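You operate a simulated robot arm through the tools that you are given. There is no shell and no other tool.

Carry out the task below with a simulated robot arm. There is one attempt and no reset: what you move stays moved.

TASK
Put things in order on the top of the steel bench. At the end: the grey gauge stands where the blue cloth stood; the blue cloth stands on top of the grey cover; the white pad stands where the grey gauge stood; the green plug is on the striped plate; whatever was shut is shut again. Leave all else as you found it, and nothing knocked over.

It is judged by the outcome, as a careful person would: the job done as asked, and still so three seconds after it is handed in. It fails if anything else is knocked over, pushed out of place, dropped, spilled or broken. A push-on lid holds only when it is set on centred and level and pressed home; a screw cap is set on level and turned clockwise until tight. Flat cloth is picked up by pressing the open fingertips on it (5 to 10 N) and closing them slowly along it; thin cloth reads only 2 to 8 mm in the jaws.

THE ROBOT
A 7-joint arm with a two-finger parallel gripper, fixed in place. Base frame: the origin is at the foot of the arm, x ahead of it, y to its left, z up; the work surface is at about z = 900. Lengths are in mm, angles in rad, forces in N, time in s.
With the tool pointing down near the work surface it reaches from about 300 to 680 mm from the base axis. Its first joint turns from -1.152 to 1.152 rad. Payload 1.57 kg.
The TCP is the grasp point between the finger pads, 30 mm short of the fingertips. In the tool frame z runs along the fingers and y along their closing line. Largest opening 110 mm; finger width 24, thickness 12; the body of the gripper, 48 by 112 mm, starts 78 mm behind the TCP.
Orientation is told as [roll, pitch, yaw] about the base's x, y, z axes, in that order, counted from this pose: with the fingers straight down and closing along the base's y, the tool's x points along the base's -x, its y along +y and its z along -z.

THE INTERFACE
- The arm moves only by the tool arm_command. Its argument "steps" is a list of rows, each an object of numbers (a shift or turn left out is 0, a gripper value left out holds the last): "dx", "dy", "dz": the shift along the tool's x, y, z in units of 20 mm (1.0 is 20 mm); "rx", "ry", "rz": the turn, a rotation vector about the tool's x, y, z in units of 6 degrees (1.0 is 6 degrees); "grip": the closure in counts, from 0 (fully open) to 255 (shut). In form: [{"dx": .., "dy": .., "dz": .., "rx": .., "ry": .., "rz": .., "grip": ..}, ...]. A call has 1 to 20 rows; each row shifts and turns the commanded pose from where the row before left it, along the tool's axes as they then stand. A call with a number of a shift or a turn outside -1 to 1 is refused whole. Rows are played at 5 a second. More than 50 mm and 0.15 rad between two rows, or a gripper value outside its range, and nothing of the call is played. A pose out of reach is approached as far as the arm can. The call stops where the force on the tool passes 40 N (or 10 N more than at its start, if that is more) or the arm is blocked; 0.2 s more then pass. The fingers move at their own pace (about 108 mm/s each) and stop on an object; they squeeze with about 31 N. The grip force told is the motor's: it shows also when the fingers shut on nothing. Time passes only in rows, and 0.2 s behind the last, so rows that do not move let the fingers close. The reply holds the time, the measured pose of the TCP, the force on the tool along the base axes, the opening and the grip force, in the units named above and with some noise, with the torque about the TCP (base axes, N m) and any sound that the robot's microphone picked up.
- Cameras (640 x 400 px; columns grow to the right, rows downward): "scene" is fixed at [172.2, -410.4, 1386.3]; the picture's right is [0.62, -0.78, 0.00], its down [-0.57, -0.45, -0.69] and it looks along [0.54, 0.43, -0.72] (base axes); focal length 231 px, centre (320, 200). "wrist" rides on the gripper at [70, 16, -141] in the tool frame; the picture's right is [-0.23, 0.97, 0.00], its down [-0.86, -0.20, -0.48] and it looks along [-0.47, -0.11, 0.88] (tool axes); focal length 222 px, centre (320, 200).
- grab_frame(camera): a new picture of that camera. The clock stands still meanwhile.
- point_at(camera, pixels): for up to 12 pixels [column, row] of the newest picture of that camera ("zoom" is the newest enlarged one), the place [x, y, z] in the base frame of the surface seen there, good to about 2 mm. The clock stands still meanwhile.
- zoom(camera, box): a new picture of the part [left, top, right, bottom] of that camera's present view, enlarged. The clock stands still meanwhile.
- sign_off(): hands the job in; it is judged then, once.

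Open the gripper and draw the arm clear of the work before you hand the job in, unless the task says otherwise.

The tools are called after "Emit:" by a JSON object that holds its "method" and its "body". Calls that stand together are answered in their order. arm_command: Moves the arm, as the interface text tells. Its arguments: {"type":"object","properties":{"steps":{"type":"array","items":{"type":"object","properties":{"dx":{"type":"number"},"dy":{"type":"number"},"dz":{"type":"number"},"rx":{"type":"number"},"ry":{"type":"number"},"rz":{"type":"number"},"grip":{"type":"number"}}}}},"required":["steps"]} The other tools are called the same way: grab_frame (camera) takes a picture; point_at (camera, pixels) gives the place of the surface under pixels of a picture; zoom (camera, box) takes an enlarged picture of a part of a camera's view; sign_off () hands the job in.

At the start:

```text
clock: 0.0
ee_pos: [368.2, -12.5, 1184.4]
ee_rot: [0.002, 0.0, 0.001]
force: [-0.7, -0.1, -0.5]
torque: [0.02, 0.0, -0.05]
finger_gap: 109.8
finger_force: 0.1
```

scene: 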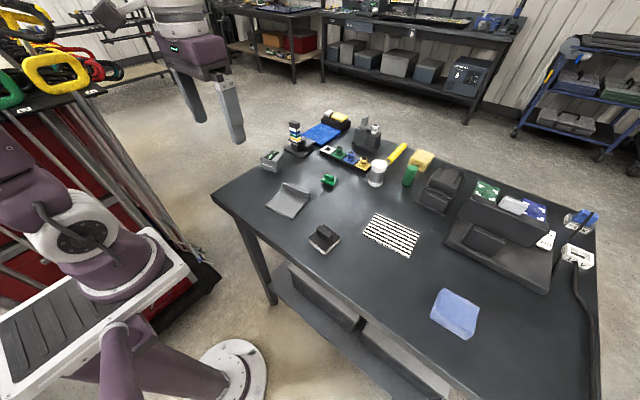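
wrist: 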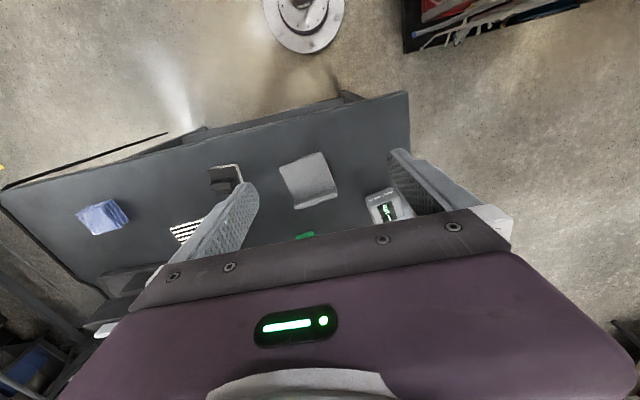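

I start by looking closer at the bench: the scene view shows a blue cloth near (455,313), a striped plate at (391,236), green things at (328,181) and (409,175), and some grey things. I zoom in on them.

Emit:
{"method": "zoom", "body": {"camera": "scene", "box": [240, 100, 440, 225]}}

Emit:
{"method": "zoom", "body": {"camera": "scene", "box": [400, 150, 600, 275]}}

Emit:
{"method": "zoom", "body": {"camera": "scene", "box": [280, 200, 500, 350]}}

```text
3.20 times, centred on (340, 162) of scene
```

zoom: 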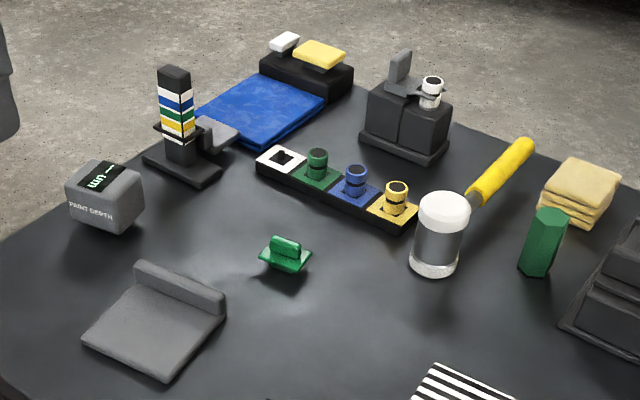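

```text
3.20 times, centred on (500, 212) of scene
```

zoom: 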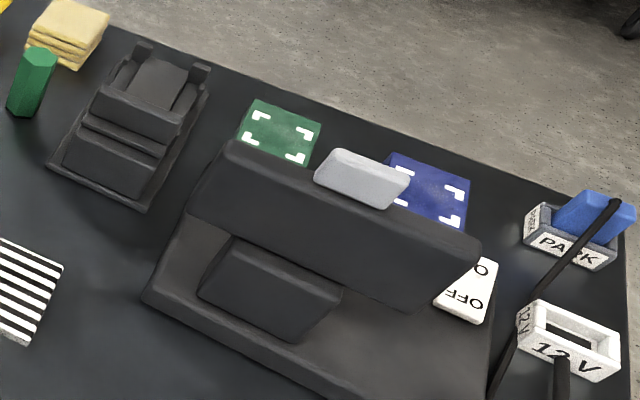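

```text
2.67 times, centred on (390, 275) of scene
```

zoom: 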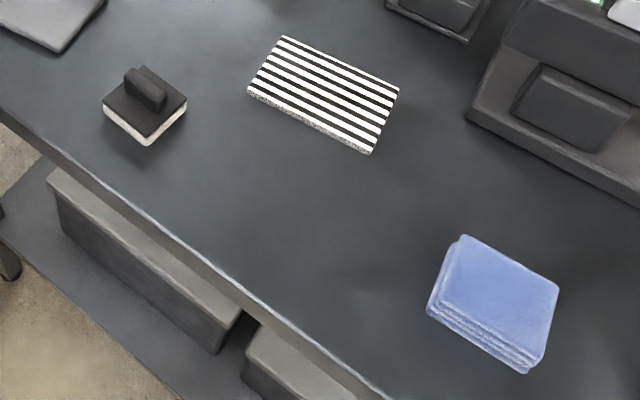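

The zooms show several candidates, so I look closer at each: the green bits, the rack, the grey things and the blue things.

Emit:
{"method": "zoom", "body": {"camera": "scene", "box": [300, 135, 400, 198]}}

Emit:
{"method": "zoom", "body": {"camera": "scene", "box": [255, 105, 355, 168]}}

Emit:
{"method": "zoom", "body": {"camera": "scene", "box": [340, 110, 440, 172]}}

Emit:
{"method": "zoom", "body": {"camera": "scene", "box": [255, 165, 355, 228]}}

Emit:
{"method": "zoom", "body": {"camera": "scene", "box": [400, 150, 500, 213]}}

Emit:
{"method": "zoom", "body": {"camera": "scene", "box": [440, 180, 600, 300]}}

```text
6.35 times, centred on (350, 166) of scene
```

zoom: 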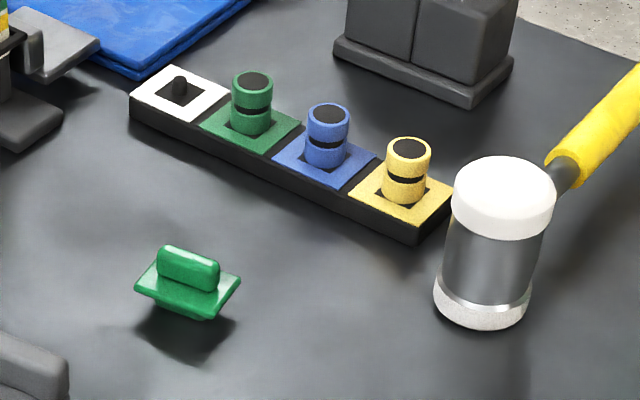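

```text
6.35 times, centred on (305, 136) of scene
```

zoom: 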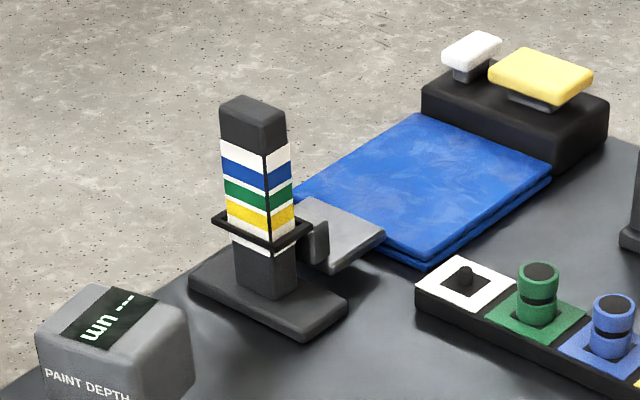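

```text
6.40 times, centred on (390, 141) of scene
```

zoom: 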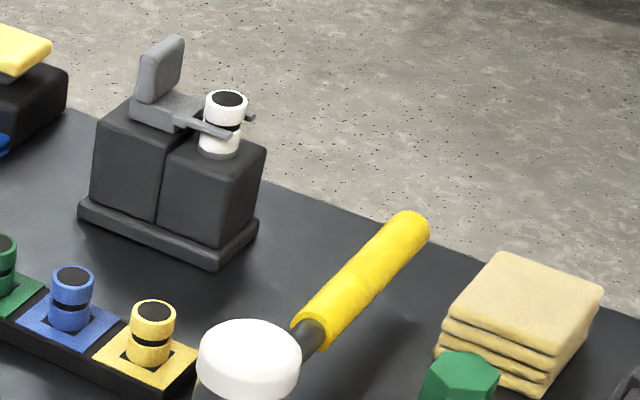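

```text
6.35 times, centred on (305, 196) of scene
```

zoom: 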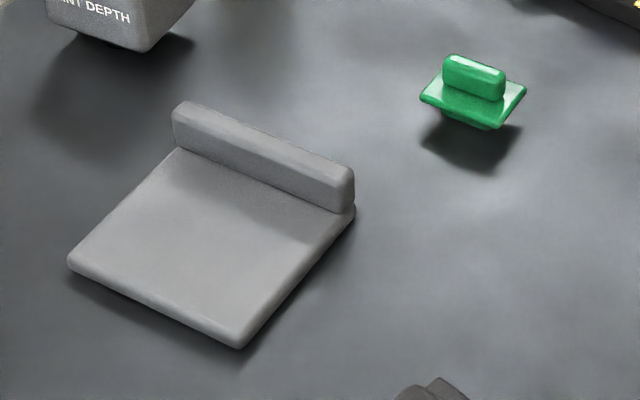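

```text
6.35 times, centred on (450, 182) of scene
```

zoom: 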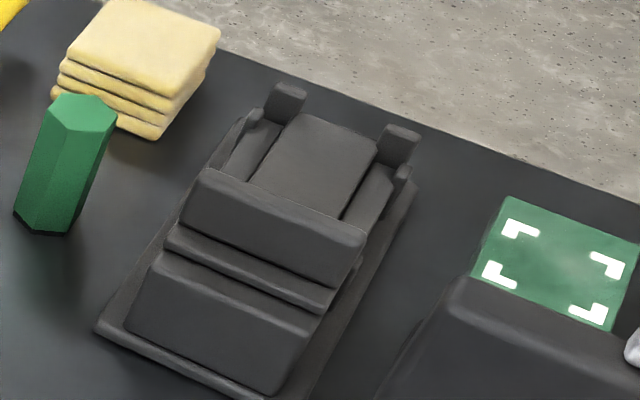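

```text
3.33 times, centred on (520, 240) of scene
```

zoom: 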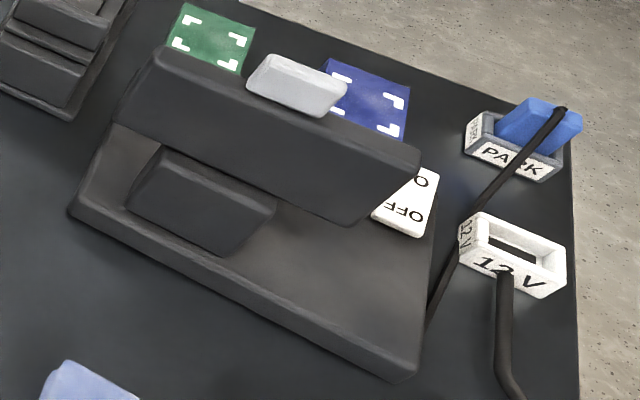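

I measure key places on the bench: gauge, cover, green pieces, white-based pad, striped plate, blue cloth, jar-like item and others.

Emit:
{"method": "grab_frame", "body": {"camera": "scene"}}

Emit:
{"method": "point_at", "body": {"camera": "scene", "pixels": [[270, 158], [275, 205], [305, 193], [329, 179], [409, 170], [324, 232], [324, 243], [391, 236], [455, 308], [322, 134], [377, 165], [345, 156]]}}

Emit:
{"method": "point_at", "body": {"camera": "scene", "pixels": [[214, 194], [400, 398], [595, 243], [300, 122], [295, 128], [332, 121], [340, 117], [375, 130], [422, 160], [513, 203], [500, 250], [440, 190]]}}

```text
taken
```

scene: 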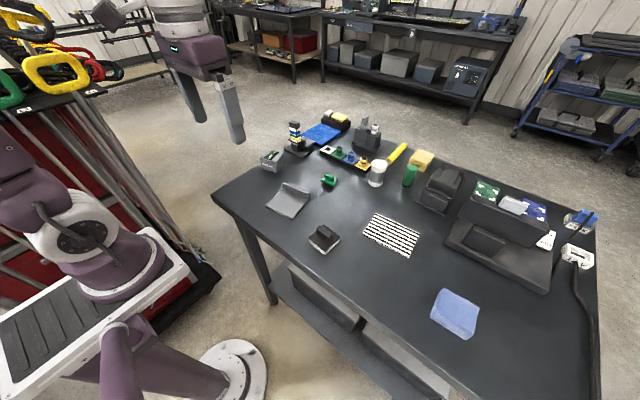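

```text
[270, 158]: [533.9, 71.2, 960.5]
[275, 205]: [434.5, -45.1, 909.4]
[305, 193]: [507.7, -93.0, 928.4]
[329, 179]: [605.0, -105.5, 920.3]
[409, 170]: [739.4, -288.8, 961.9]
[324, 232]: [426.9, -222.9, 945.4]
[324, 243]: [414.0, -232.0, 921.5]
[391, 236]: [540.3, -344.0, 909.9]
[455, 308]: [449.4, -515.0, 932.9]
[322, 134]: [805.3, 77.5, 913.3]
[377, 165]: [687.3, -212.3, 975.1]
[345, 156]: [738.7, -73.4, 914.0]
```

```text
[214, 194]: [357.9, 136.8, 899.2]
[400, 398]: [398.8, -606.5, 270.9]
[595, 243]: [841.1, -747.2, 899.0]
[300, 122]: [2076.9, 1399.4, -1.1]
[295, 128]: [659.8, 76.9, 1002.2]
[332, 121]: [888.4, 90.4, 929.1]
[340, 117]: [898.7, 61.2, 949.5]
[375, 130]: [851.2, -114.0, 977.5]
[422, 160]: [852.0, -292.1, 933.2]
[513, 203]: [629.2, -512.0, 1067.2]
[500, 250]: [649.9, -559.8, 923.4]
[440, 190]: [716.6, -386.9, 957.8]
```

The reachable candidates are the green T-handled plug near (605,-105), gauge (534,71), cover (470,-70), white-based pad (420,-228), plate (540,-344) and cloth (449,-515). I move the arm over the cover/plug area, still high, to look with the wrist camera.

Emit:
{"method": "arm_command", "body": {"steps": [{"dx": -1, "dy": -0.6, "dz": 0.6}, {"dx": -1, "dy": -0.6, "dz": 0.6}, {"dx": -1, "dy": -0.6, "dz": 0.6}, {"dx": -1, "dy": -0.6, "dz": 0.6}, {"dx": -1, "dy": -0.6, "dz": 0.6}, {"dx": 0, "dy": 0, "dz": 0}]}}

Emit:
{"method": "grab_frame", "body": {"camera": "wrist"}}

```text
clock: 1.4
ee_pos: [466.8, -72.0, 1125.7]
ee_rot: [-0.001, 0.001, -0.001]
force: [-0.4, 0.1, -0.8]
torque: [0.01, -0.02, -0.05]
finger_gap: 110.2
finger_force: 0.1
```

```text
taken
```

wrist: 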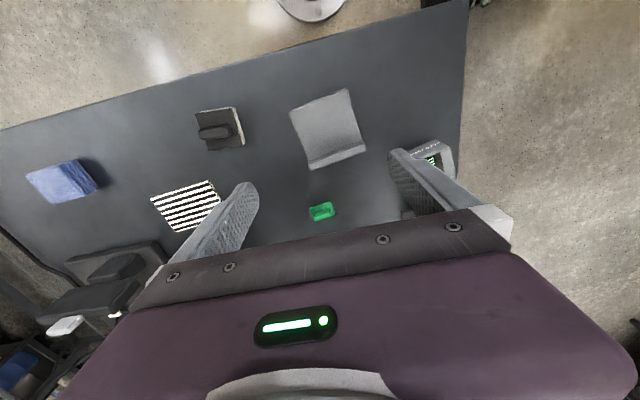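

The wrist view shows the cover at (327,128) and plug at (321,211). I zoom on them and on the pad, cloth, plate.

Emit:
{"method": "zoom", "body": {"camera": "wrist", "box": [270, 80, 390, 155]}}

Emit:
{"method": "zoom", "body": {"camera": "wrist", "box": [290, 190, 354, 230]}}

Emit:
{"method": "zoom", "body": {"camera": "wrist", "box": [150, 90, 270, 165]}}

Emit:
{"method": "zoom", "body": {"camera": "wrist", "box": [10, 140, 130, 215]}}

Emit:
{"method": "zoom", "body": {"camera": "wrist", "box": [130, 160, 250, 235]}}

Emit:
{"method": "zoom", "body": {"camera": "wrist", "box": [380, 120, 476, 180]}}

```text
5.33 times, centred on (330, 118) of wrist
```

zoom: 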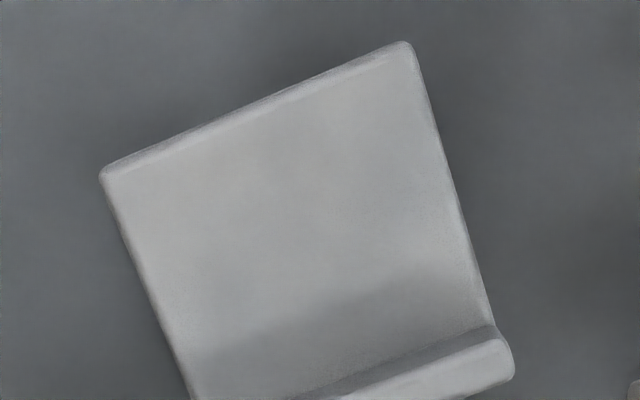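

```text
10.00 times, centred on (322, 210) of wrist
```

zoom: 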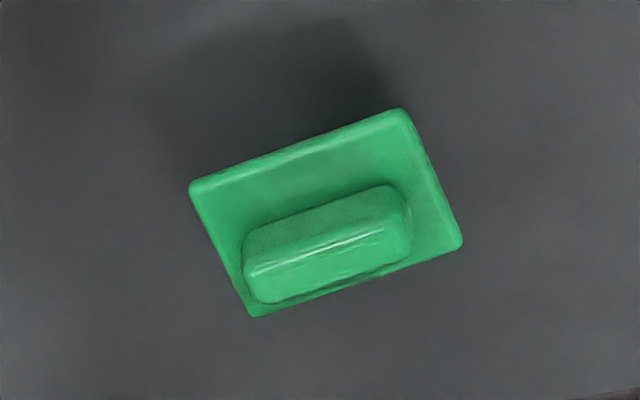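

```text
5.33 times, centred on (210, 128) of wrist
```

zoom: 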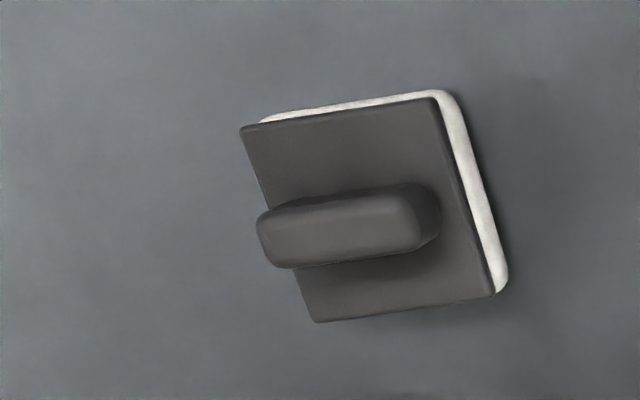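

```text
5.33 times, centred on (70, 178) of wrist
```

zoom: 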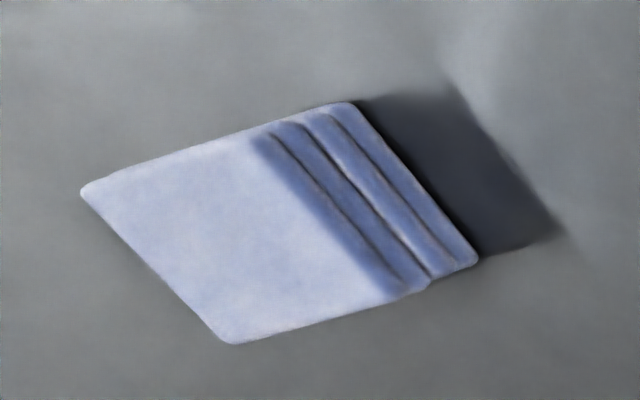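

```text
5.33 times, centred on (190, 198) of wrist
```

zoom: 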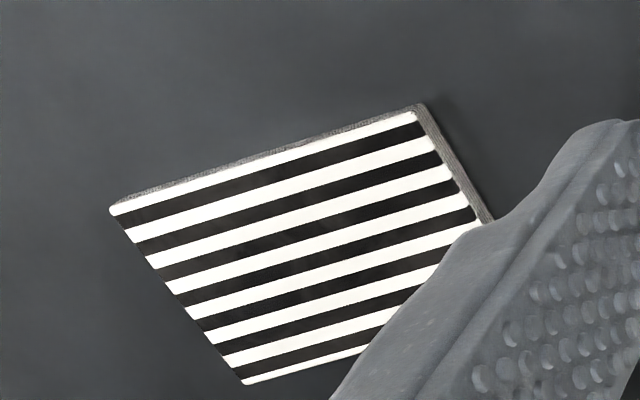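

```text
6.67 times, centred on (428, 150) of wrist
```

zoom: 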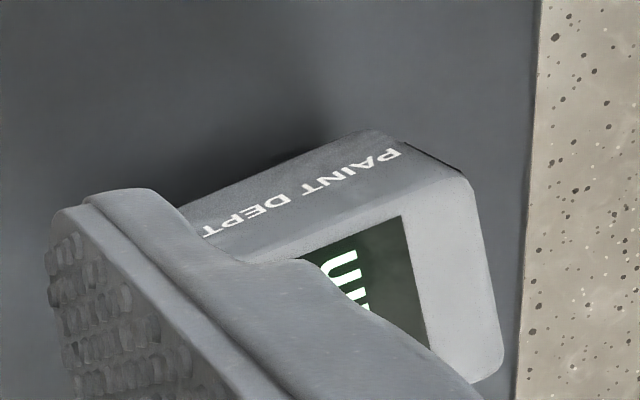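

Everything fits the plain reading: gauge, cloth, cover, handled white pad, T-handled green plug. Now I measure precisely, beginning with the cloth and the gauge.

Emit:
{"method": "zoom", "body": {"camera": "scene", "box": [415, 275, 495, 350]}}

```text
5.33 times, centred on (455, 312) of scene
```

zoom: 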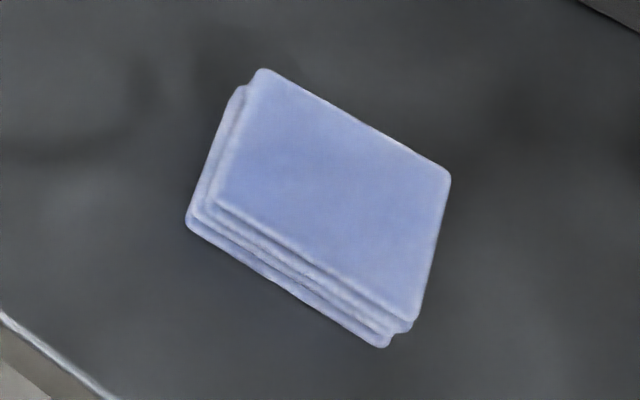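

Emit:
{"method": "point_at", "body": {"camera": "zoom", "pixels": [[264, 74], [445, 174], [412, 314], [222, 205], [330, 190], [240, 94], [190, 222], [382, 342], [195, 235], [300, 310], [400, 335], [420, 310]]}}

```text
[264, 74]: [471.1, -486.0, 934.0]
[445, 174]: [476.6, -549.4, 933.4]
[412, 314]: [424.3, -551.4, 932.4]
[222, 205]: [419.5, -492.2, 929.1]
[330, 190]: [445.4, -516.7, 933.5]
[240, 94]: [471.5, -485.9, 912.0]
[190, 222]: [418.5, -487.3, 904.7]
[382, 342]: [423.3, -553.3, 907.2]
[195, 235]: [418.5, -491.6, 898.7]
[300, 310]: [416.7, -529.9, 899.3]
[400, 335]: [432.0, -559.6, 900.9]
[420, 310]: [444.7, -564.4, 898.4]
```

Cloth: about 54 x 64 mm, 33 high, centre near (447.5,-519.5), turned about +5.5°. Next the gauge.

Emit:
{"method": "zoom", "body": {"camera": "scene", "box": [250, 140, 298, 180]}}

```text
10.00 times, centred on (274, 160) of scene
```

zoom: 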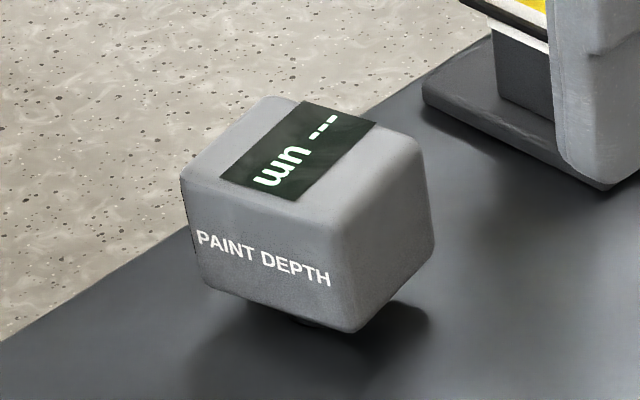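

Emit:
{"method": "point_at", "body": {"camera": "zoom", "pixels": [[190, 178], [262, 100], [420, 145], [345, 222], [345, 325], [195, 275], [430, 245], [300, 318], [330, 270], [390, 230], [310, 165], [260, 330]]}}

```text
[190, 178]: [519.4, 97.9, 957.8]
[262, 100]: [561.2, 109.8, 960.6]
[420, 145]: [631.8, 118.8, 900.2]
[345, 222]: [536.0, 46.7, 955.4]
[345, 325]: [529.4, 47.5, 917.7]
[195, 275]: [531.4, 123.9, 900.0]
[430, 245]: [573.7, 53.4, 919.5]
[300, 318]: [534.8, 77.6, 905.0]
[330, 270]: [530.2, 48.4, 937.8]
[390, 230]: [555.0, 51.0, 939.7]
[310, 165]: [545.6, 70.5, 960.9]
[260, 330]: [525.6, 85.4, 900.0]
```

Gauge: body about 44 x 54 mm, from z≈912 to 961 on a foot, centre near (548,78), yaw about +16.5°. Next the cover and the plug.

Emit:
{"method": "zoom", "body": {"camera": "scene", "box": [260, 175, 320, 222]}}

Emit:
{"method": "point_at", "body": {"camera": "zoom", "pixels": [[75, 285], [290, 385], [480, 215], [225, 130], [245, 65], [475, 180], [270, 250], [350, 140], [360, 180], [475, 150], [200, 330], [250, 100]]}}

Emit:
{"method": "zoom", "body": {"camera": "scene", "box": [312, 168, 344, 193]}}

Emit:
{"method": "point_at", "body": {"camera": "zoom", "pixels": [[150, 175], [270, 110], [410, 190], [330, 260], [225, 130], [360, 190], [300, 220], [295, 245], [270, 250], [290, 280], [215, 105], [360, 150]]}}

```text
8.51 times, centred on (290, 198) of scene
```

zoom: 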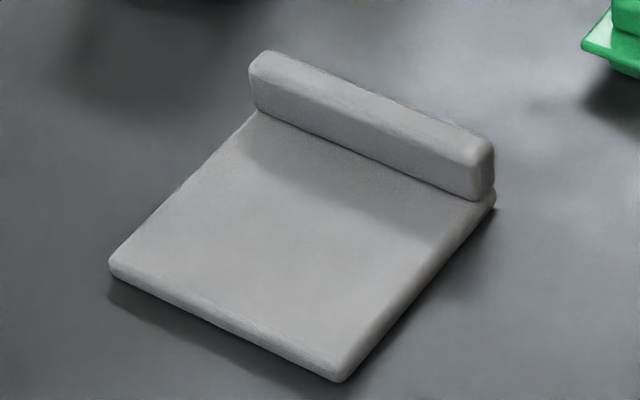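

```text
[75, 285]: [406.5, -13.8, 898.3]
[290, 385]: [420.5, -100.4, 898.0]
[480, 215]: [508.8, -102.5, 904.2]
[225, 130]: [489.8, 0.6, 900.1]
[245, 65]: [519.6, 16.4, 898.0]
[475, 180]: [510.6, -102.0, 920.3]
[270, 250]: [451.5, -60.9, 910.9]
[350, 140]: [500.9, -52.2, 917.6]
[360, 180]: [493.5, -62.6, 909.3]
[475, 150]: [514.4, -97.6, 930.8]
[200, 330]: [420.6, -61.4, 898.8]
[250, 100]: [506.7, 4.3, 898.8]
```

```text
16.00 times, centred on (328, 180) of scene
```

zoom: 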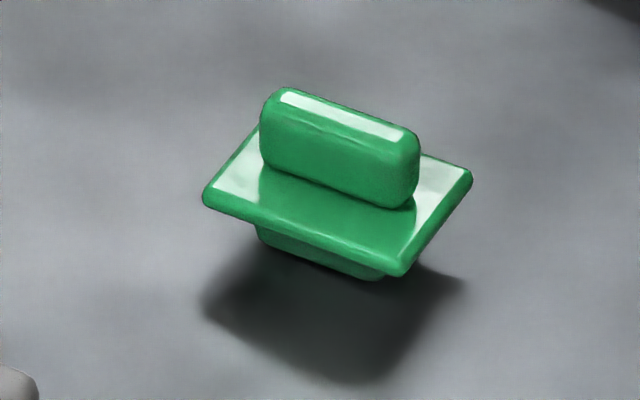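

```text
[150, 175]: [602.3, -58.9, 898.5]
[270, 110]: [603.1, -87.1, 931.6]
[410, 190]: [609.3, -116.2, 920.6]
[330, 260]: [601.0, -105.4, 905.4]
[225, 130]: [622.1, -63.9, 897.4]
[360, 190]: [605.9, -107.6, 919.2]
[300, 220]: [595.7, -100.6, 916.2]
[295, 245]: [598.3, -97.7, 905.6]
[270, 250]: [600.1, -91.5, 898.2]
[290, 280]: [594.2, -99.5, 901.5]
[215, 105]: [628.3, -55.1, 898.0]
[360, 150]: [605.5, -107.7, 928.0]
```

Emit:
{"method": "zoom", "body": {"camera": "scene", "box": [260, 175, 320, 222]}}

Emit:
{"method": "point_at", "body": {"camera": "zoom", "pixels": [[120, 262], [338, 362], [262, 118], [468, 202], [258, 65], [485, 158], [475, 140], [270, 55], [485, 205], [115, 268], [340, 378], [380, 330]]}}

Emit:
{"method": "zoom", "body": {"camera": "scene", "box": [300, 215, 350, 256]}}

Emit:
{"method": "zoom", "body": {"camera": "scene", "box": [352, 205, 432, 265]}}

```text
8.51 times, centred on (290, 198) of scene
```

zoom: 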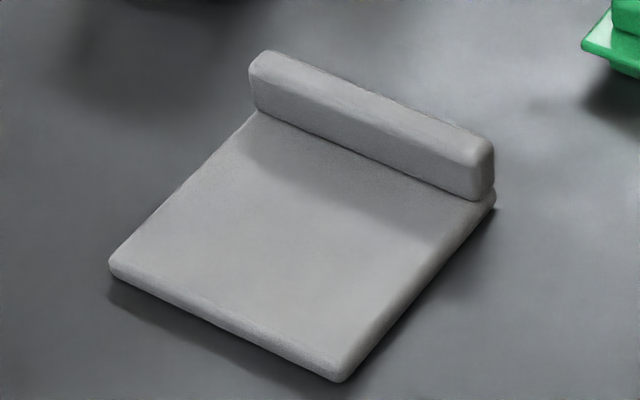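

```text
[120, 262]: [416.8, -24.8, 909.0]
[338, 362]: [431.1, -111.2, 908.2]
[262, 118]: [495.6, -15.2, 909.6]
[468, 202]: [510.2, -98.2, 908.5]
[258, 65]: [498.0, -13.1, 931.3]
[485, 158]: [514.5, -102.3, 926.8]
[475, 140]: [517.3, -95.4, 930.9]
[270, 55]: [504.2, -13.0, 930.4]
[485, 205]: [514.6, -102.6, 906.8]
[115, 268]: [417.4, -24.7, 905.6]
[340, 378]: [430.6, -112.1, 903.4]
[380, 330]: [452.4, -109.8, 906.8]
```

```text
9.76 times, centred on (325, 236) of scene
```

zoom: 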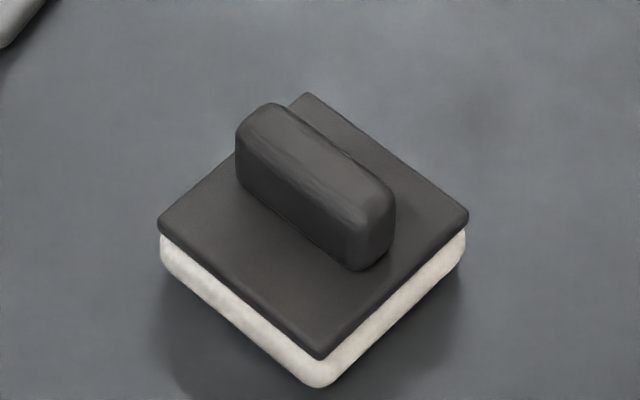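

```text
6.67 times, centred on (392, 235) of scene
```

zoom: 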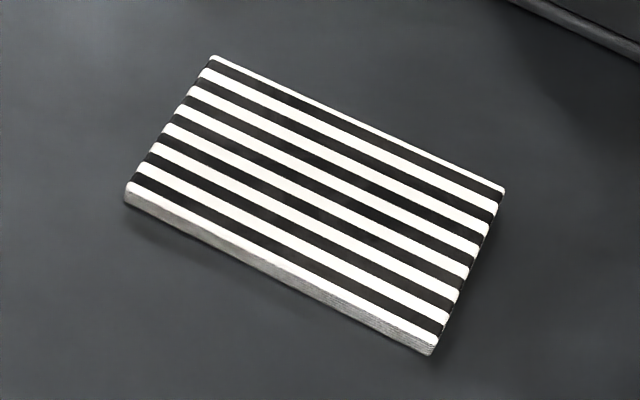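

Emit:
{"method": "point_at", "body": {"camera": "zoom", "pixels": [[212, 60], [500, 188], [432, 340], [130, 185], [315, 200], [430, 352], [126, 205], [270, 130], [400, 260], [250, 190], [380, 200], [310, 240]]}}

Emit:
{"method": "zoom", "body": {"camera": "scene", "box": [300, 215, 350, 256]}}

Emit:
{"method": "point_at", "body": {"camera": "zoom", "pixels": [[165, 225], [305, 98], [462, 215], [320, 350], [260, 110], [375, 185], [242, 135], [355, 220], [355, 260], [242, 180], [318, 383], [170, 265]]}}

```text
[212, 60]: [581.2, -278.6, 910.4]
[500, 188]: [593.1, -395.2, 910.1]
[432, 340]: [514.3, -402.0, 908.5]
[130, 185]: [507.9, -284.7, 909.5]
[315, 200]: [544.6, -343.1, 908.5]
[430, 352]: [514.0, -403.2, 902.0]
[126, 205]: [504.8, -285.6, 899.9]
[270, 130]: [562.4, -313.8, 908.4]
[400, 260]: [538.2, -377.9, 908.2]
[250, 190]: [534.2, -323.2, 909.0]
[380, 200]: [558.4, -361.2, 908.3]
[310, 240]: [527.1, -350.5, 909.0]
```

```text
9.76 times, centred on (325, 236) of scene
```

zoom: 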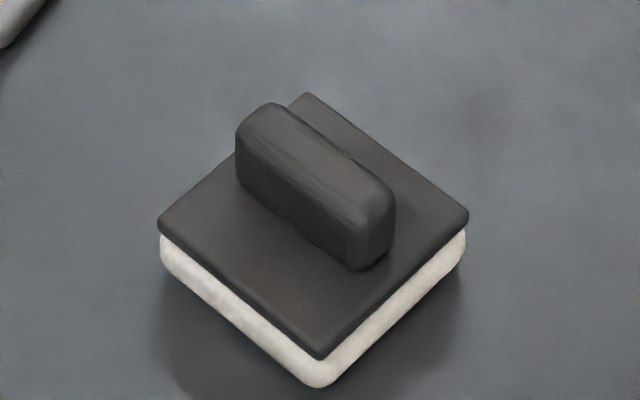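

```text
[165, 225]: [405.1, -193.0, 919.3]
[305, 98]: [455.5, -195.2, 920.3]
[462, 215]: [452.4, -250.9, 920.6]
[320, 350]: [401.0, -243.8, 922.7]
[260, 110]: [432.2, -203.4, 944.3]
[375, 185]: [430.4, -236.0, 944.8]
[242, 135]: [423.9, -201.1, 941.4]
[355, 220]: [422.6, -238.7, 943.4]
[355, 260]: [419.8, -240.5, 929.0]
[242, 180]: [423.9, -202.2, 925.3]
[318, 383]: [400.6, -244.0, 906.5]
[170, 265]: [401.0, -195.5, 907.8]
```

Pad: ~51 mm square, handle top z≈945, centre (428.5,-221), yaw ≈ -3.5°; plate centre (549,-340), top z≈909; cover clear area centre ≈ (463,-61.6), yaw ≈ 9°. I now travel high toward the blue cloth.

Emit:
{"method": "arm_command", "body": {"steps": [{"dy": -1}, {"dy": -1}, {"dy": -1}, {"dy": -1}, {"dy": -1}, {"dy": -1}, {"dy": -1}, {"dy": -1}, {"dy": -1}, {"dy": -1}, {"dy": -1}, {"dy": -1}, {"dy": -1}, {"dy": -1}, {"dy": -1}, {"dy": -1, "dx": 0.3}, {"dy": -1, "dx": 0.3}, {"dy": -1, "dx": 0.3}, {"dy": -1, "dx": 0.3}, {"dx": 0}]}}

Emit:
{"method": "grab_frame", "body": {"camera": "wrist"}}

Emit:
{"method": "grab_frame", "body": {"camera": "scene"}}

```text
clock: 5.6
ee_pos: [433.2, -429.4, 1121.5]
ee_rot: [0.003, 0.003, 0.0]
force: [-0.3, -0.4, 0.5]
torque: [-0.02, -0.05, -0.01]
finger_gap: 110.1
finger_force: 0.0
out of reach, approached as far as the arm can: row 17, 18, 19
```

```text
taken
```

wrist: 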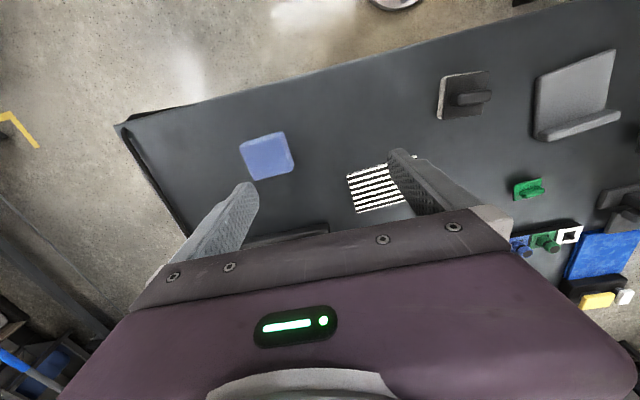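

```text
taken
```

scene: 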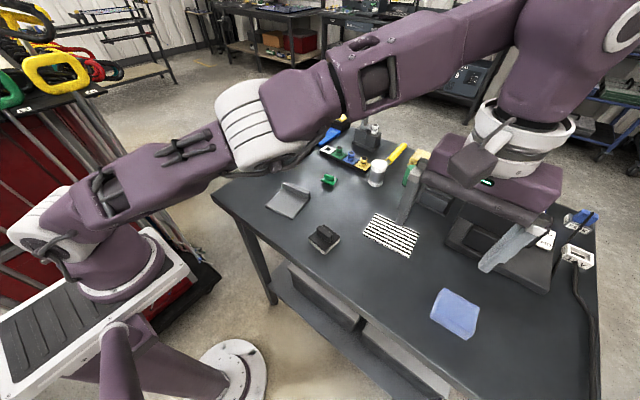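

At this height the reach ends at about 611 mm; lower down it reaches further. I lower by 100 mm, then see where it stands.

Emit:
{"method": "arm_command", "body": {"steps": [{"dz": 1}, {"dz": 1}, {"dz": 1}, {"dz": 1}, {"dz": 1}, {"dx": 0}]}}

```text
clock: 7.0
ee_pos: [432.8, -430.0, 1022.9]
ee_rot: [0.0, 0.001, -0.002]
force: [0.3, 1.3, 0.0]
torque: [0.04, -0.02, 0.01]
finger_gap: 110.0
finger_force: 0.1
```

The commanded pose stays at what was reached. I continue to above the cloth, fingertips still above z=955, turning +5.5°.

Emit:
{"method": "arm_command", "body": {"steps": [{"dy": -0.9, "dz": 0.3, "rz": -0.2}, {"dy": -0.9, "dz": 0.3, "rz": -0.2}, {"dy": -0.9, "dz": 0.3, "rz": -0.2}, {"dy": -0.9, "dz": 0.3, "rz": -0.2}, {"dy": -0.8, "dz": 0.4, "rz": -0.12}, {"dx": 0}]}}

Emit:
{"method": "grab_frame", "body": {"camera": "wrist"}}

Emit:
{"method": "grab_frame", "body": {"camera": "scene"}}

```text
clock: 8.4
ee_pos: [423.8, -482.8, 998.8]
ee_rot: [0.001, 0.0, 0.092]
force: [0.5, 0.1, -0.5]
torque: [0.02, -0.02, -0.01]
finger_gap: 110.2
finger_force: 0.1
out of reach, approached as far as the arm can: row 3, 4, 5
```

```text
taken
```

wrist: 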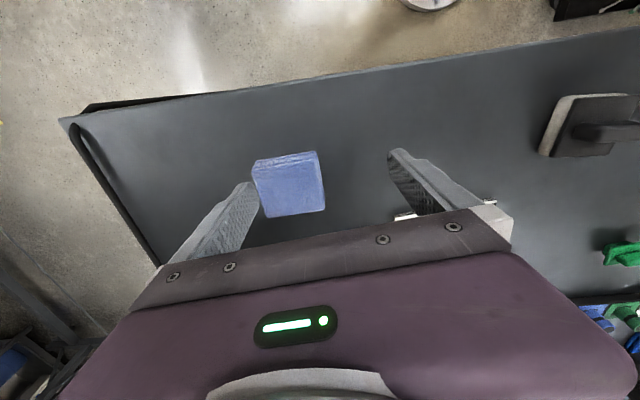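

```text
taken
```

scene: 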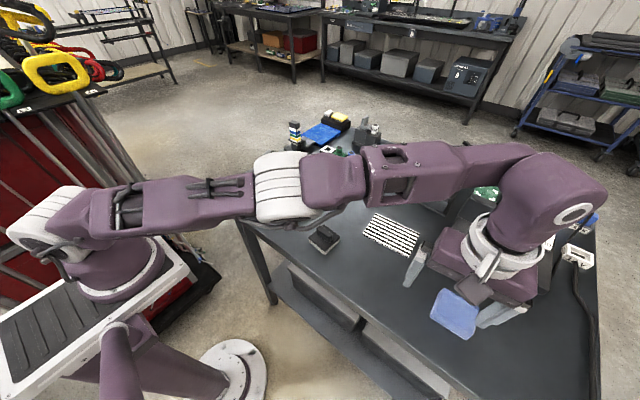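

At z≈999 straight-down reach ends at ~642 mm, so I tilt the fingers 12° outward about the closing axis (toward +x) to gain reach while the finger faces stay parallel to the cloth sides.

Emit:
{"method": "arm_command", "body": {"steps": [{"ry": -0.7}, {"ry": -0.7}, {"ry": -0.6}, {"dx": 0}]}}

```text
clock: 9.4
ee_pos: [423.8, -483.3, 998.1]
ee_rot: [0.001, -0.21, 0.096]
force: [0.5, -0.2, -0.2]
torque: [-0.01, 0.0, 0.02]
finger_gap: 109.9
finger_force: 0.0
```

Tilt done. I move to above the cloth centre (447.5,-519.5) at z≈985.

Emit:
{"method": "arm_command", "body": {"steps": [{"dx": -0.28, "dy": -0.64, "dz": 0.28}, {"dx": -0.28, "dy": -0.64, "dz": 0.28}, {"dx": -0.288, "dy": -0.635, "dz": 0.285}, {"dx": 0}]}}

Emit:
{"method": "grab_frame", "body": {"camera": "wrist"}}

Emit:
{"method": "grab_frame", "body": {"camera": "scene"}}

```text
clock: 10.4
ee_pos: [439.7, -495.0, 985.4]
ee_rot: [0.02, -0.193, 0.126]
force: [-0.3, 0.1, 0.4]
torque: [0.0, -0.03, 0.02]
finger_gap: 110.1
finger_force: 0.1
out of reach, approached as far as the arm can: row 2, 3
```

```text
taken
```

wrist: 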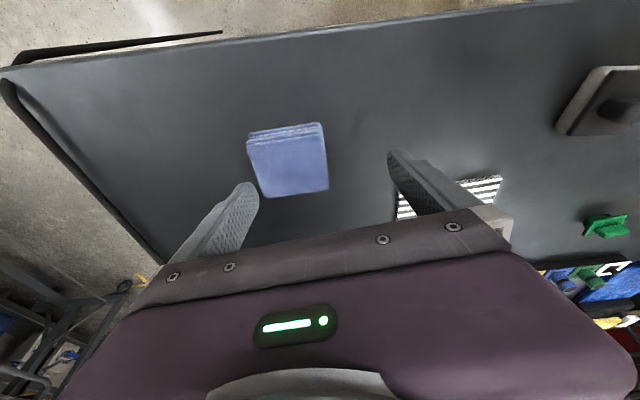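

```text
taken
```

scene: 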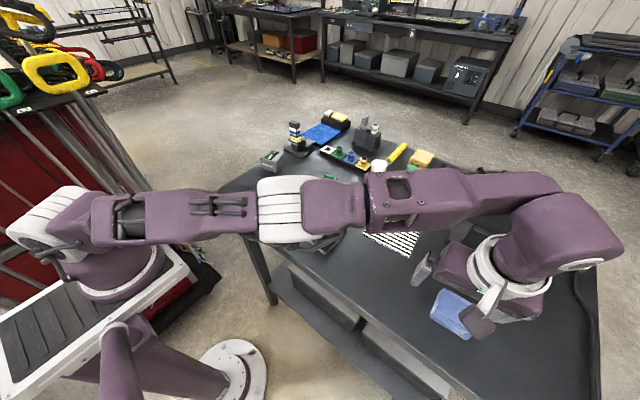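

With 12° it reaches radius 662; I need about 683. I increase the tilt to about 24° (and correct the small drift in roll and yaw).

Emit:
{"method": "arm_command", "body": {"steps": [{"rx": 0.09, "ry": -0.72, "rz": 0.085}, {"rx": 0.09, "ry": -0.72, "rz": 0.085}, {"rx": 0.09, "ry": -0.72, "rz": 0.085}, {"dx": 0}]}}

```text
clock: 11.4
ee_pos: [440.7, -495.0, 984.9]
ee_rot: [-0.02, -0.436, 0.071]
force: [-0.4, 0.1, -0.1]
torque: [0.0, 0.01, -0.02]
finger_gap: 110.1
finger_force: 0.1
```

The tilt is now 25°. I correct roll/yaw slightly and shift outward to be over the cloth centre.

Emit:
{"method": "arm_command", "body": {"steps": [{"rx": -0.29, "rz": -0.217}, {"dx": -0.065, "dy": -0.62, "dz": 0.031}, {"dx": -0.065, "dy": -0.625, "dz": 0.031}, {"dx": 0}]}}

```text
clock: 12.4
ee_pos: [443.8, -519.1, 986.6]
ee_rot: [0.0, -0.436, 0.094]
force: [-0.4, -0.5, -0.2]
torque: [-0.01, 0.01, 0.01]
finger_gap: 110.1
finger_force: 0.0
```

Reached (443.8,-519.1,986.6) with the wanted turn. I check the view before lowering.

Emit:
{"method": "grab_frame", "body": {"camera": "wrist"}}

Emit:
{"method": "zoom", "body": {"camera": "scene", "box": [400, 200, 560, 350]}}

```text
taken
```

wrist: 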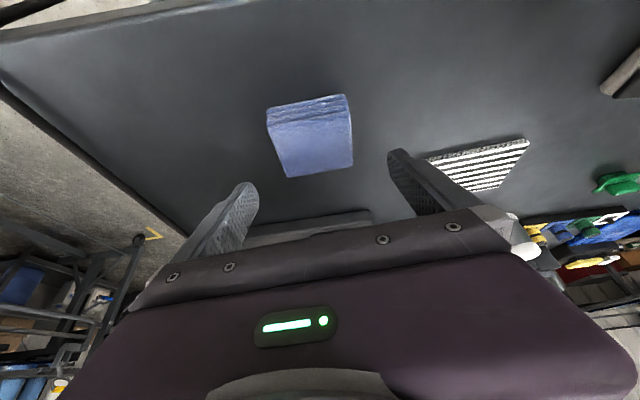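

```text
2.67 times, centred on (480, 275) of scene
```

zoom: 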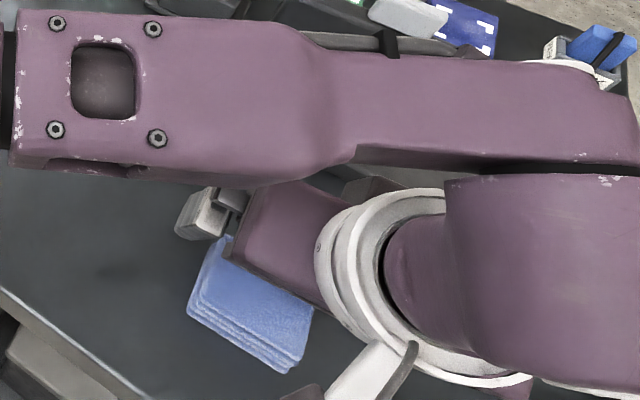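

Emit:
{"method": "point_at", "body": {"camera": "wrist", "pixels": [[268, 122], [351, 108], [352, 162], [288, 175], [315, 145], [345, 97], [270, 110], [300, 225], [360, 215]]}}

```text
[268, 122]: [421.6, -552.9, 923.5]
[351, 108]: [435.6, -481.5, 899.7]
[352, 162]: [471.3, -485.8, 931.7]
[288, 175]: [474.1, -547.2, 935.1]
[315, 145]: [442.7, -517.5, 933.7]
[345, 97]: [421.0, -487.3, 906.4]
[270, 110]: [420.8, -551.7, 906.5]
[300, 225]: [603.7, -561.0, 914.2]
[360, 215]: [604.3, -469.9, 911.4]
```

The wrist view confirms the cloth spans x 420–476, y −486 to −552, right under the TCP. I lower 49 mm straight down, open.

Emit:
{"method": "arm_command", "body": {"steps": [{"dx": 0.34, "dz": 0.73}, {"dx": 0.34, "dz": 0.73}, {"dx": 0.34, "dz": 0.73}, {"dx": 0}]}}

Emit:
{"method": "grab_frame", "body": {"camera": "wrist"}}

```text
clock: 13.4
ee_pos: [445.0, -518.6, 935.7]
ee_rot: [-0.001, -0.433, 0.095]
force: [0.1, 0.0, -0.9]
torque: [-0.03, -0.02, 0.03]
finger_gap: 109.7
finger_force: 0.0
```

```text
taken
```

wrist: 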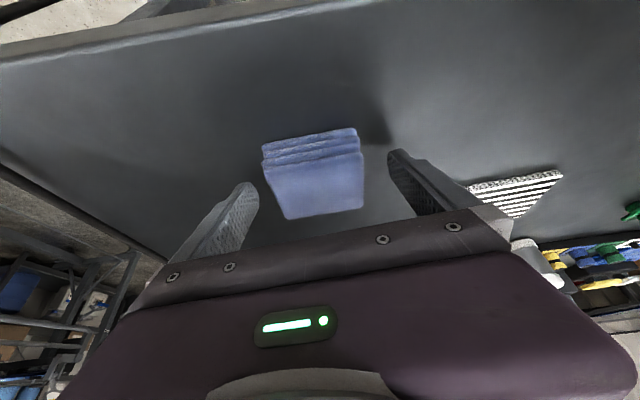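

Fingers straddle the cloth at (313,172). I close gently to about a 62 mm gap first.

Emit:
{"method": "arm_command", "body": {"steps": [{"grip": 90}, {"grip": 105}, {"grip": 115}, {"grip": 120}, {"grip": 120}]}}

```text
clock: 14.6
ee_pos: [445.6, -517.9, 936.6]
ee_rot: [0.0, -0.437, 0.096]
force: [-0.3, -0.3, -0.2]
torque: [0.01, 0.05, -0.04]
finger_gap: 68.9
finger_force: 30.3
```

The fingers stopped on the cloth at 68.9 mm with 30 N. I lift straight up by about 20 mm and check.

Emit:
{"method": "arm_command", "body": {"steps": [{"dx": -0.21, "dz": -0.453, "grip": 140}, {"dx": -0.21, "dz": -0.453}, {"dx": 0}]}}

Emit:
{"method": "grab_frame", "body": {"camera": "wrist"}}

Emit:
{"method": "zoom", "body": {"camera": "scene", "box": [400, 220, 540, 350]}}

```text
clock: 15.4
ee_pos: [444.6, -519.0, 957.3]
ee_rot: [-0.002, -0.437, 0.098]
force: [-0.6, -0.2, 0.0]
torque: [-0.02, 0.01, 0.01]
finger_gap: 68.8
finger_force: 31.3
```

```text
taken
```

wrist: 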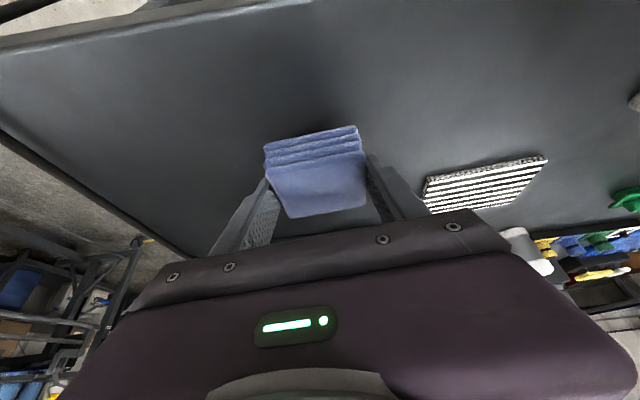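

```text
3.08 times, centred on (470, 285) of scene
```

zoom: 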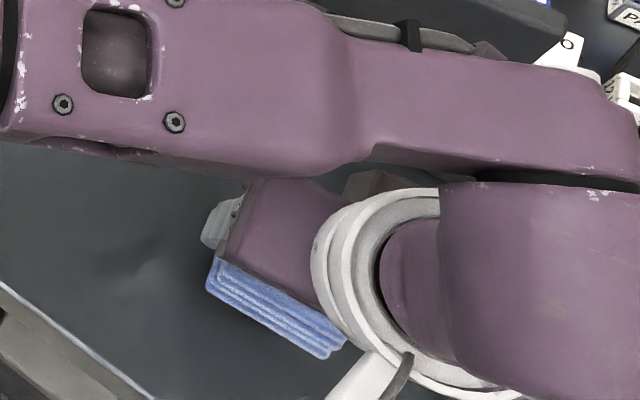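

The cloth is held (68.8 mm, 31 N) and lifted off. I raise and move inward first, then carry it across towards the cover.

Emit:
{"method": "arm_command", "body": {"steps": [{"dx": -0.364, "dy": 0.743, "dz": -0.52}, {"dx": -0.364, "dy": 0.743, "dz": -0.52}, {"dx": -0.364, "dy": 0.743, "dz": -0.52}, {"dx": -0.364, "dy": 0.743, "dz": -0.52}, {"dx": 0}]}}

```text
clock: 16.6
ee_pos: [448.8, -459.0, 1007.7]
ee_rot: [0.001, -0.436, 0.096]
force: [-0.2, 0.7, -0.1]
torque: [0.02, -0.02, -0.03]
finger_gap: 68.5
finger_force: 31.2
```

Held at 68.5 mm at (448.8,-459,1007.7). I carry it across toward the cover at this height.

Emit:
{"method": "arm_command", "body": {"steps": [{"dx": -0.1175, "dy": 0.988, "dz": 0.055}, {"dx": -0.1175, "dy": 0.988, "dz": 0.055}, {"dx": -0.1175, "dy": 0.988, "dz": 0.055}, {"dx": -0.1175, "dy": 0.988, "dz": 0.055}, {"dx": -0.1175, "dy": 0.988, "dz": 0.055}, {"dx": -0.1175, "dy": 0.988, "dz": 0.055}, {"dx": -0.1175, "dy": 0.988, "dz": 0.055}, {"dx": -0.1175, "dy": 0.988, "dz": 0.055}, {"dx": -0.1175, "dy": 0.988, "dz": 0.055}, {"dx": -0.1175, "dy": 0.988, "dz": 0.055}, {"dx": -0.1175, "dy": 0.988, "dz": 0.055}, {"dx": -0.1175, "dy": 0.988, "dz": 0.055}, {"dx": -0.1175, "dy": 0.988, "dz": 0.055}, {"dx": -0.1175, "dy": 0.988, "dz": 0.055}, {"dx": -0.1175, "dy": 0.988, "dz": 0.055}, {"dx": -0.1175, "dy": 0.988, "dz": 0.055}, {"dx": -0.1175, "dy": 0.988, "dz": 0.055}, {"dx": -0.1175, "dy": 0.988, "dz": 0.055}, {"dx": -0.1175, "dy": 0.988, "dz": 0.055}, {"dx": -0.1175, "dy": 0.988, "dz": 0.055}]}}

Emit:
{"method": "arm_command", "body": {"steps": [{"rx": -0.255, "rz": -0.545}, {"dx": 0}]}}

Emit:
{"method": "grab_frame", "body": {"camera": "wrist"}}

Emit:
{"method": "grab_frame", "body": {"camera": "scene"}}

```text
clock: 20.8
ee_pos: [461.4, -57.9, 1006.3]
ee_rot: [0.001, -0.435, 0.095]
force: [0.9, 0.6, -0.5]
torque: [0.0, 0.04, 0.0]
finger_gap: 68.6
finger_force: 30.7
```

```text
clock: 21.4
ee_pos: [462.1, -59.1, 1006.6]
ee_rot: [0.001, -0.437, 0.158]
force: [0.2, -0.5, -0.3]
torque: [-0.01, -0.02, 0.03]
finger_gap: 68.6
finger_force: 31.0
```

```text
taken
```

wrist: 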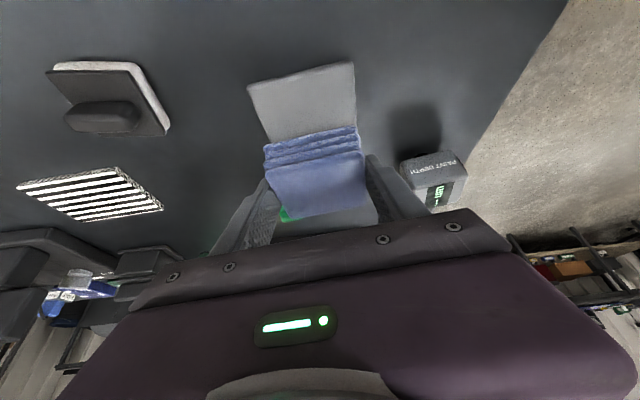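

```text
taken
```

scene: 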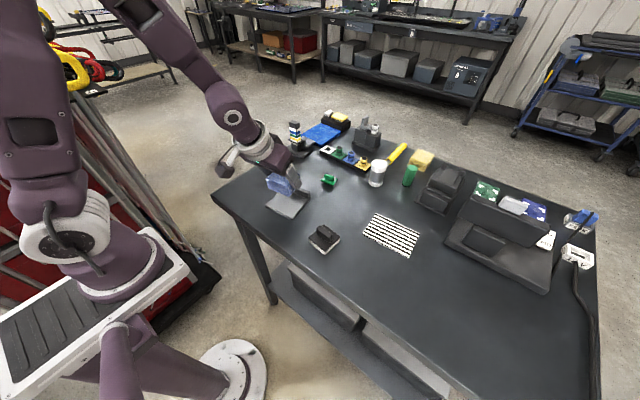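

Emit:
{"method": "zoom", "body": {"camera": "scene", "box": [240, 140, 340, 225]}}

Emit:
{"method": "point_at", "body": {"camera": "wrist", "pixels": [[270, 165], [355, 145], [362, 195], [285, 210], [325, 175], [356, 132], [252, 88], [350, 66], [355, 110], [268, 148]]}}

```text
4.71 times, centred on (290, 182) of scene
```

zoom: 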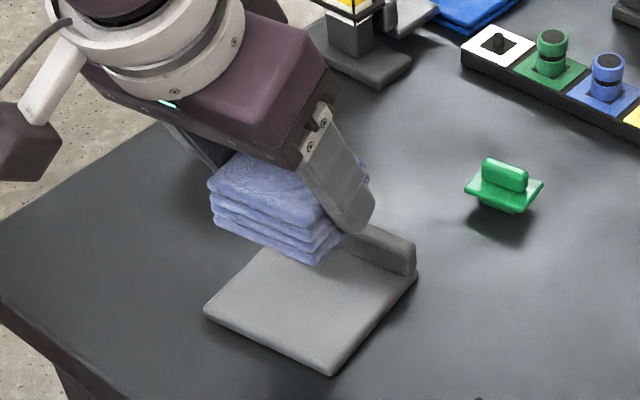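

```text
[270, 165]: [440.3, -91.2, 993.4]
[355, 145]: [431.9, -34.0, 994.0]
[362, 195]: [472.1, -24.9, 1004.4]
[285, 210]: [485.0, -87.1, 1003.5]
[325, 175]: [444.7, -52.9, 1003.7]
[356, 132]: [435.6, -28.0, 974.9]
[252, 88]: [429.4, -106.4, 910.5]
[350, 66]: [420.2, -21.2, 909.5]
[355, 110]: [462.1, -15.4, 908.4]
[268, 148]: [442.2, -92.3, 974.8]
```

The cloth hangs level, bottom at about z 971, centred over the cover. I lower 57 mm to just above the cover.

Emit:
{"method": "arm_command", "body": {"steps": [{"dx": 0.23, "dy": -0.023, "dz": 0.53}, {"dx": 0.23, "dy": -0.023, "dz": 0.53}, {"dx": 0.23, "dy": -0.023, "dz": 0.53}, {"dx": 0.23, "dy": -0.023, "dz": 0.53}, {"dx": 0.21, "dy": -0.023, "dz": 0.45}, {"dx": 0}]}}

Emit:
{"method": "zoom", "body": {"camera": "scene", "box": [240, 140, 340, 225]}}

Emit:
{"method": "grab_frame", "body": {"camera": "wrist"}}

```text
clock: 22.8
ee_pos: [463.2, -62.2, 950.1]
ee_rot: [0.0, -0.435, 0.158]
force: [-0.1, 0.3, -0.4]
torque: [0.02, 0.02, -0.01]
finger_gap: 68.5
finger_force: 31.5
```

```text
4.71 times, centred on (290, 182) of scene
```

zoom: 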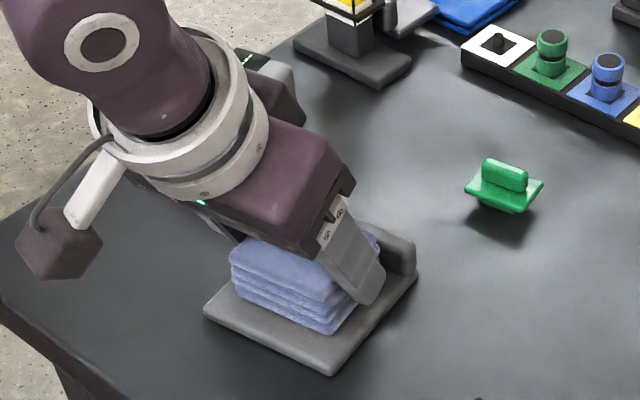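

```text
taken
```

wrist: 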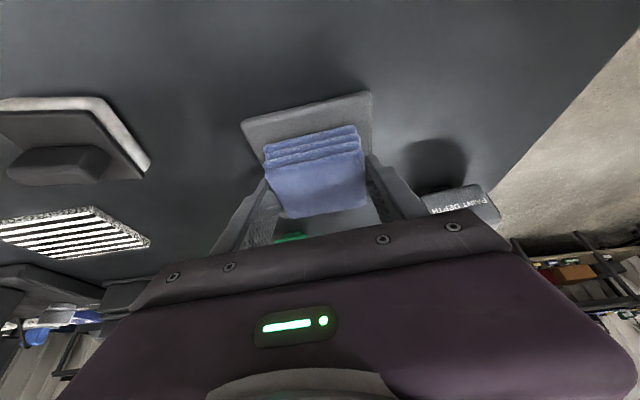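

Cloth bottom is about 4 mm above the cover. I lower slowly, watching the force.

Emit:
{"method": "arm_command", "body": {"steps": [{"dx": 0.032, "dz": 0.068}, {"dx": 0.032, "dz": 0.068}, {"dx": 0.021, "dz": 0.045}, {"dx": 0}]}}

```text
clock: 23.8
ee_pos: [463.5, -60.3, 946.5]
ee_rot: [0.0, -0.436, 0.159]
force: [-2.8, 0.0, 8.7]
torque: [-0.09, 0.08, 0.02]
finger_gap: 68.7
finger_force: 31.1
```

Contact: 8.7 N upward at z=946.5. I open the fingers a little and slowly to release.

Emit:
{"method": "arm_command", "body": {"steps": [{"grip": 90}, {"grip": 75}, {"grip": 60}, {"grip": 55}, {"dx": 0}]}}

Emit:
{"method": "grab_frame", "body": {"camera": "wrist"}}

Emit:
{"method": "zoom", "body": {"camera": "scene", "box": [240, 140, 340, 225]}}

```text
clock: 25.0
ee_pos: [463.7, -62.0, 946.3]
ee_rot: [0.0, -0.436, 0.161]
force: [0.2, -0.5, -0.4]
torque: [0.02, -0.02, -0.02]
finger_gap: 86.0
finger_force: 0.1
```

```text
taken
```

wrist: 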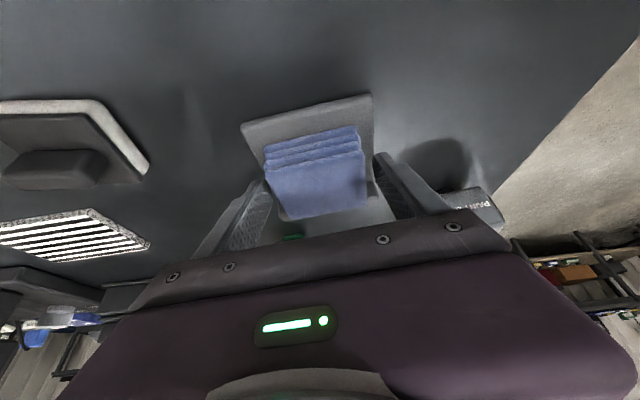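

```text
4.71 times, centred on (290, 182) of scene
```

zoom: 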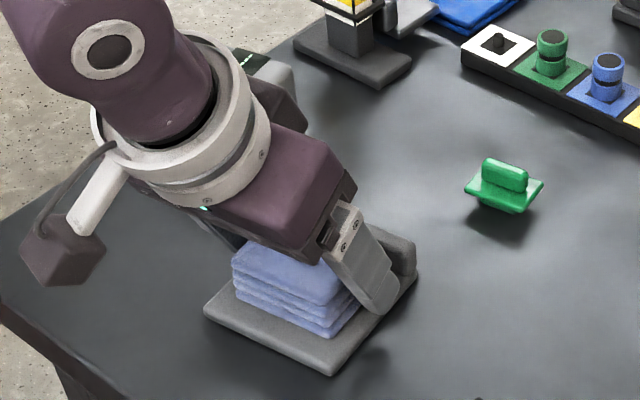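

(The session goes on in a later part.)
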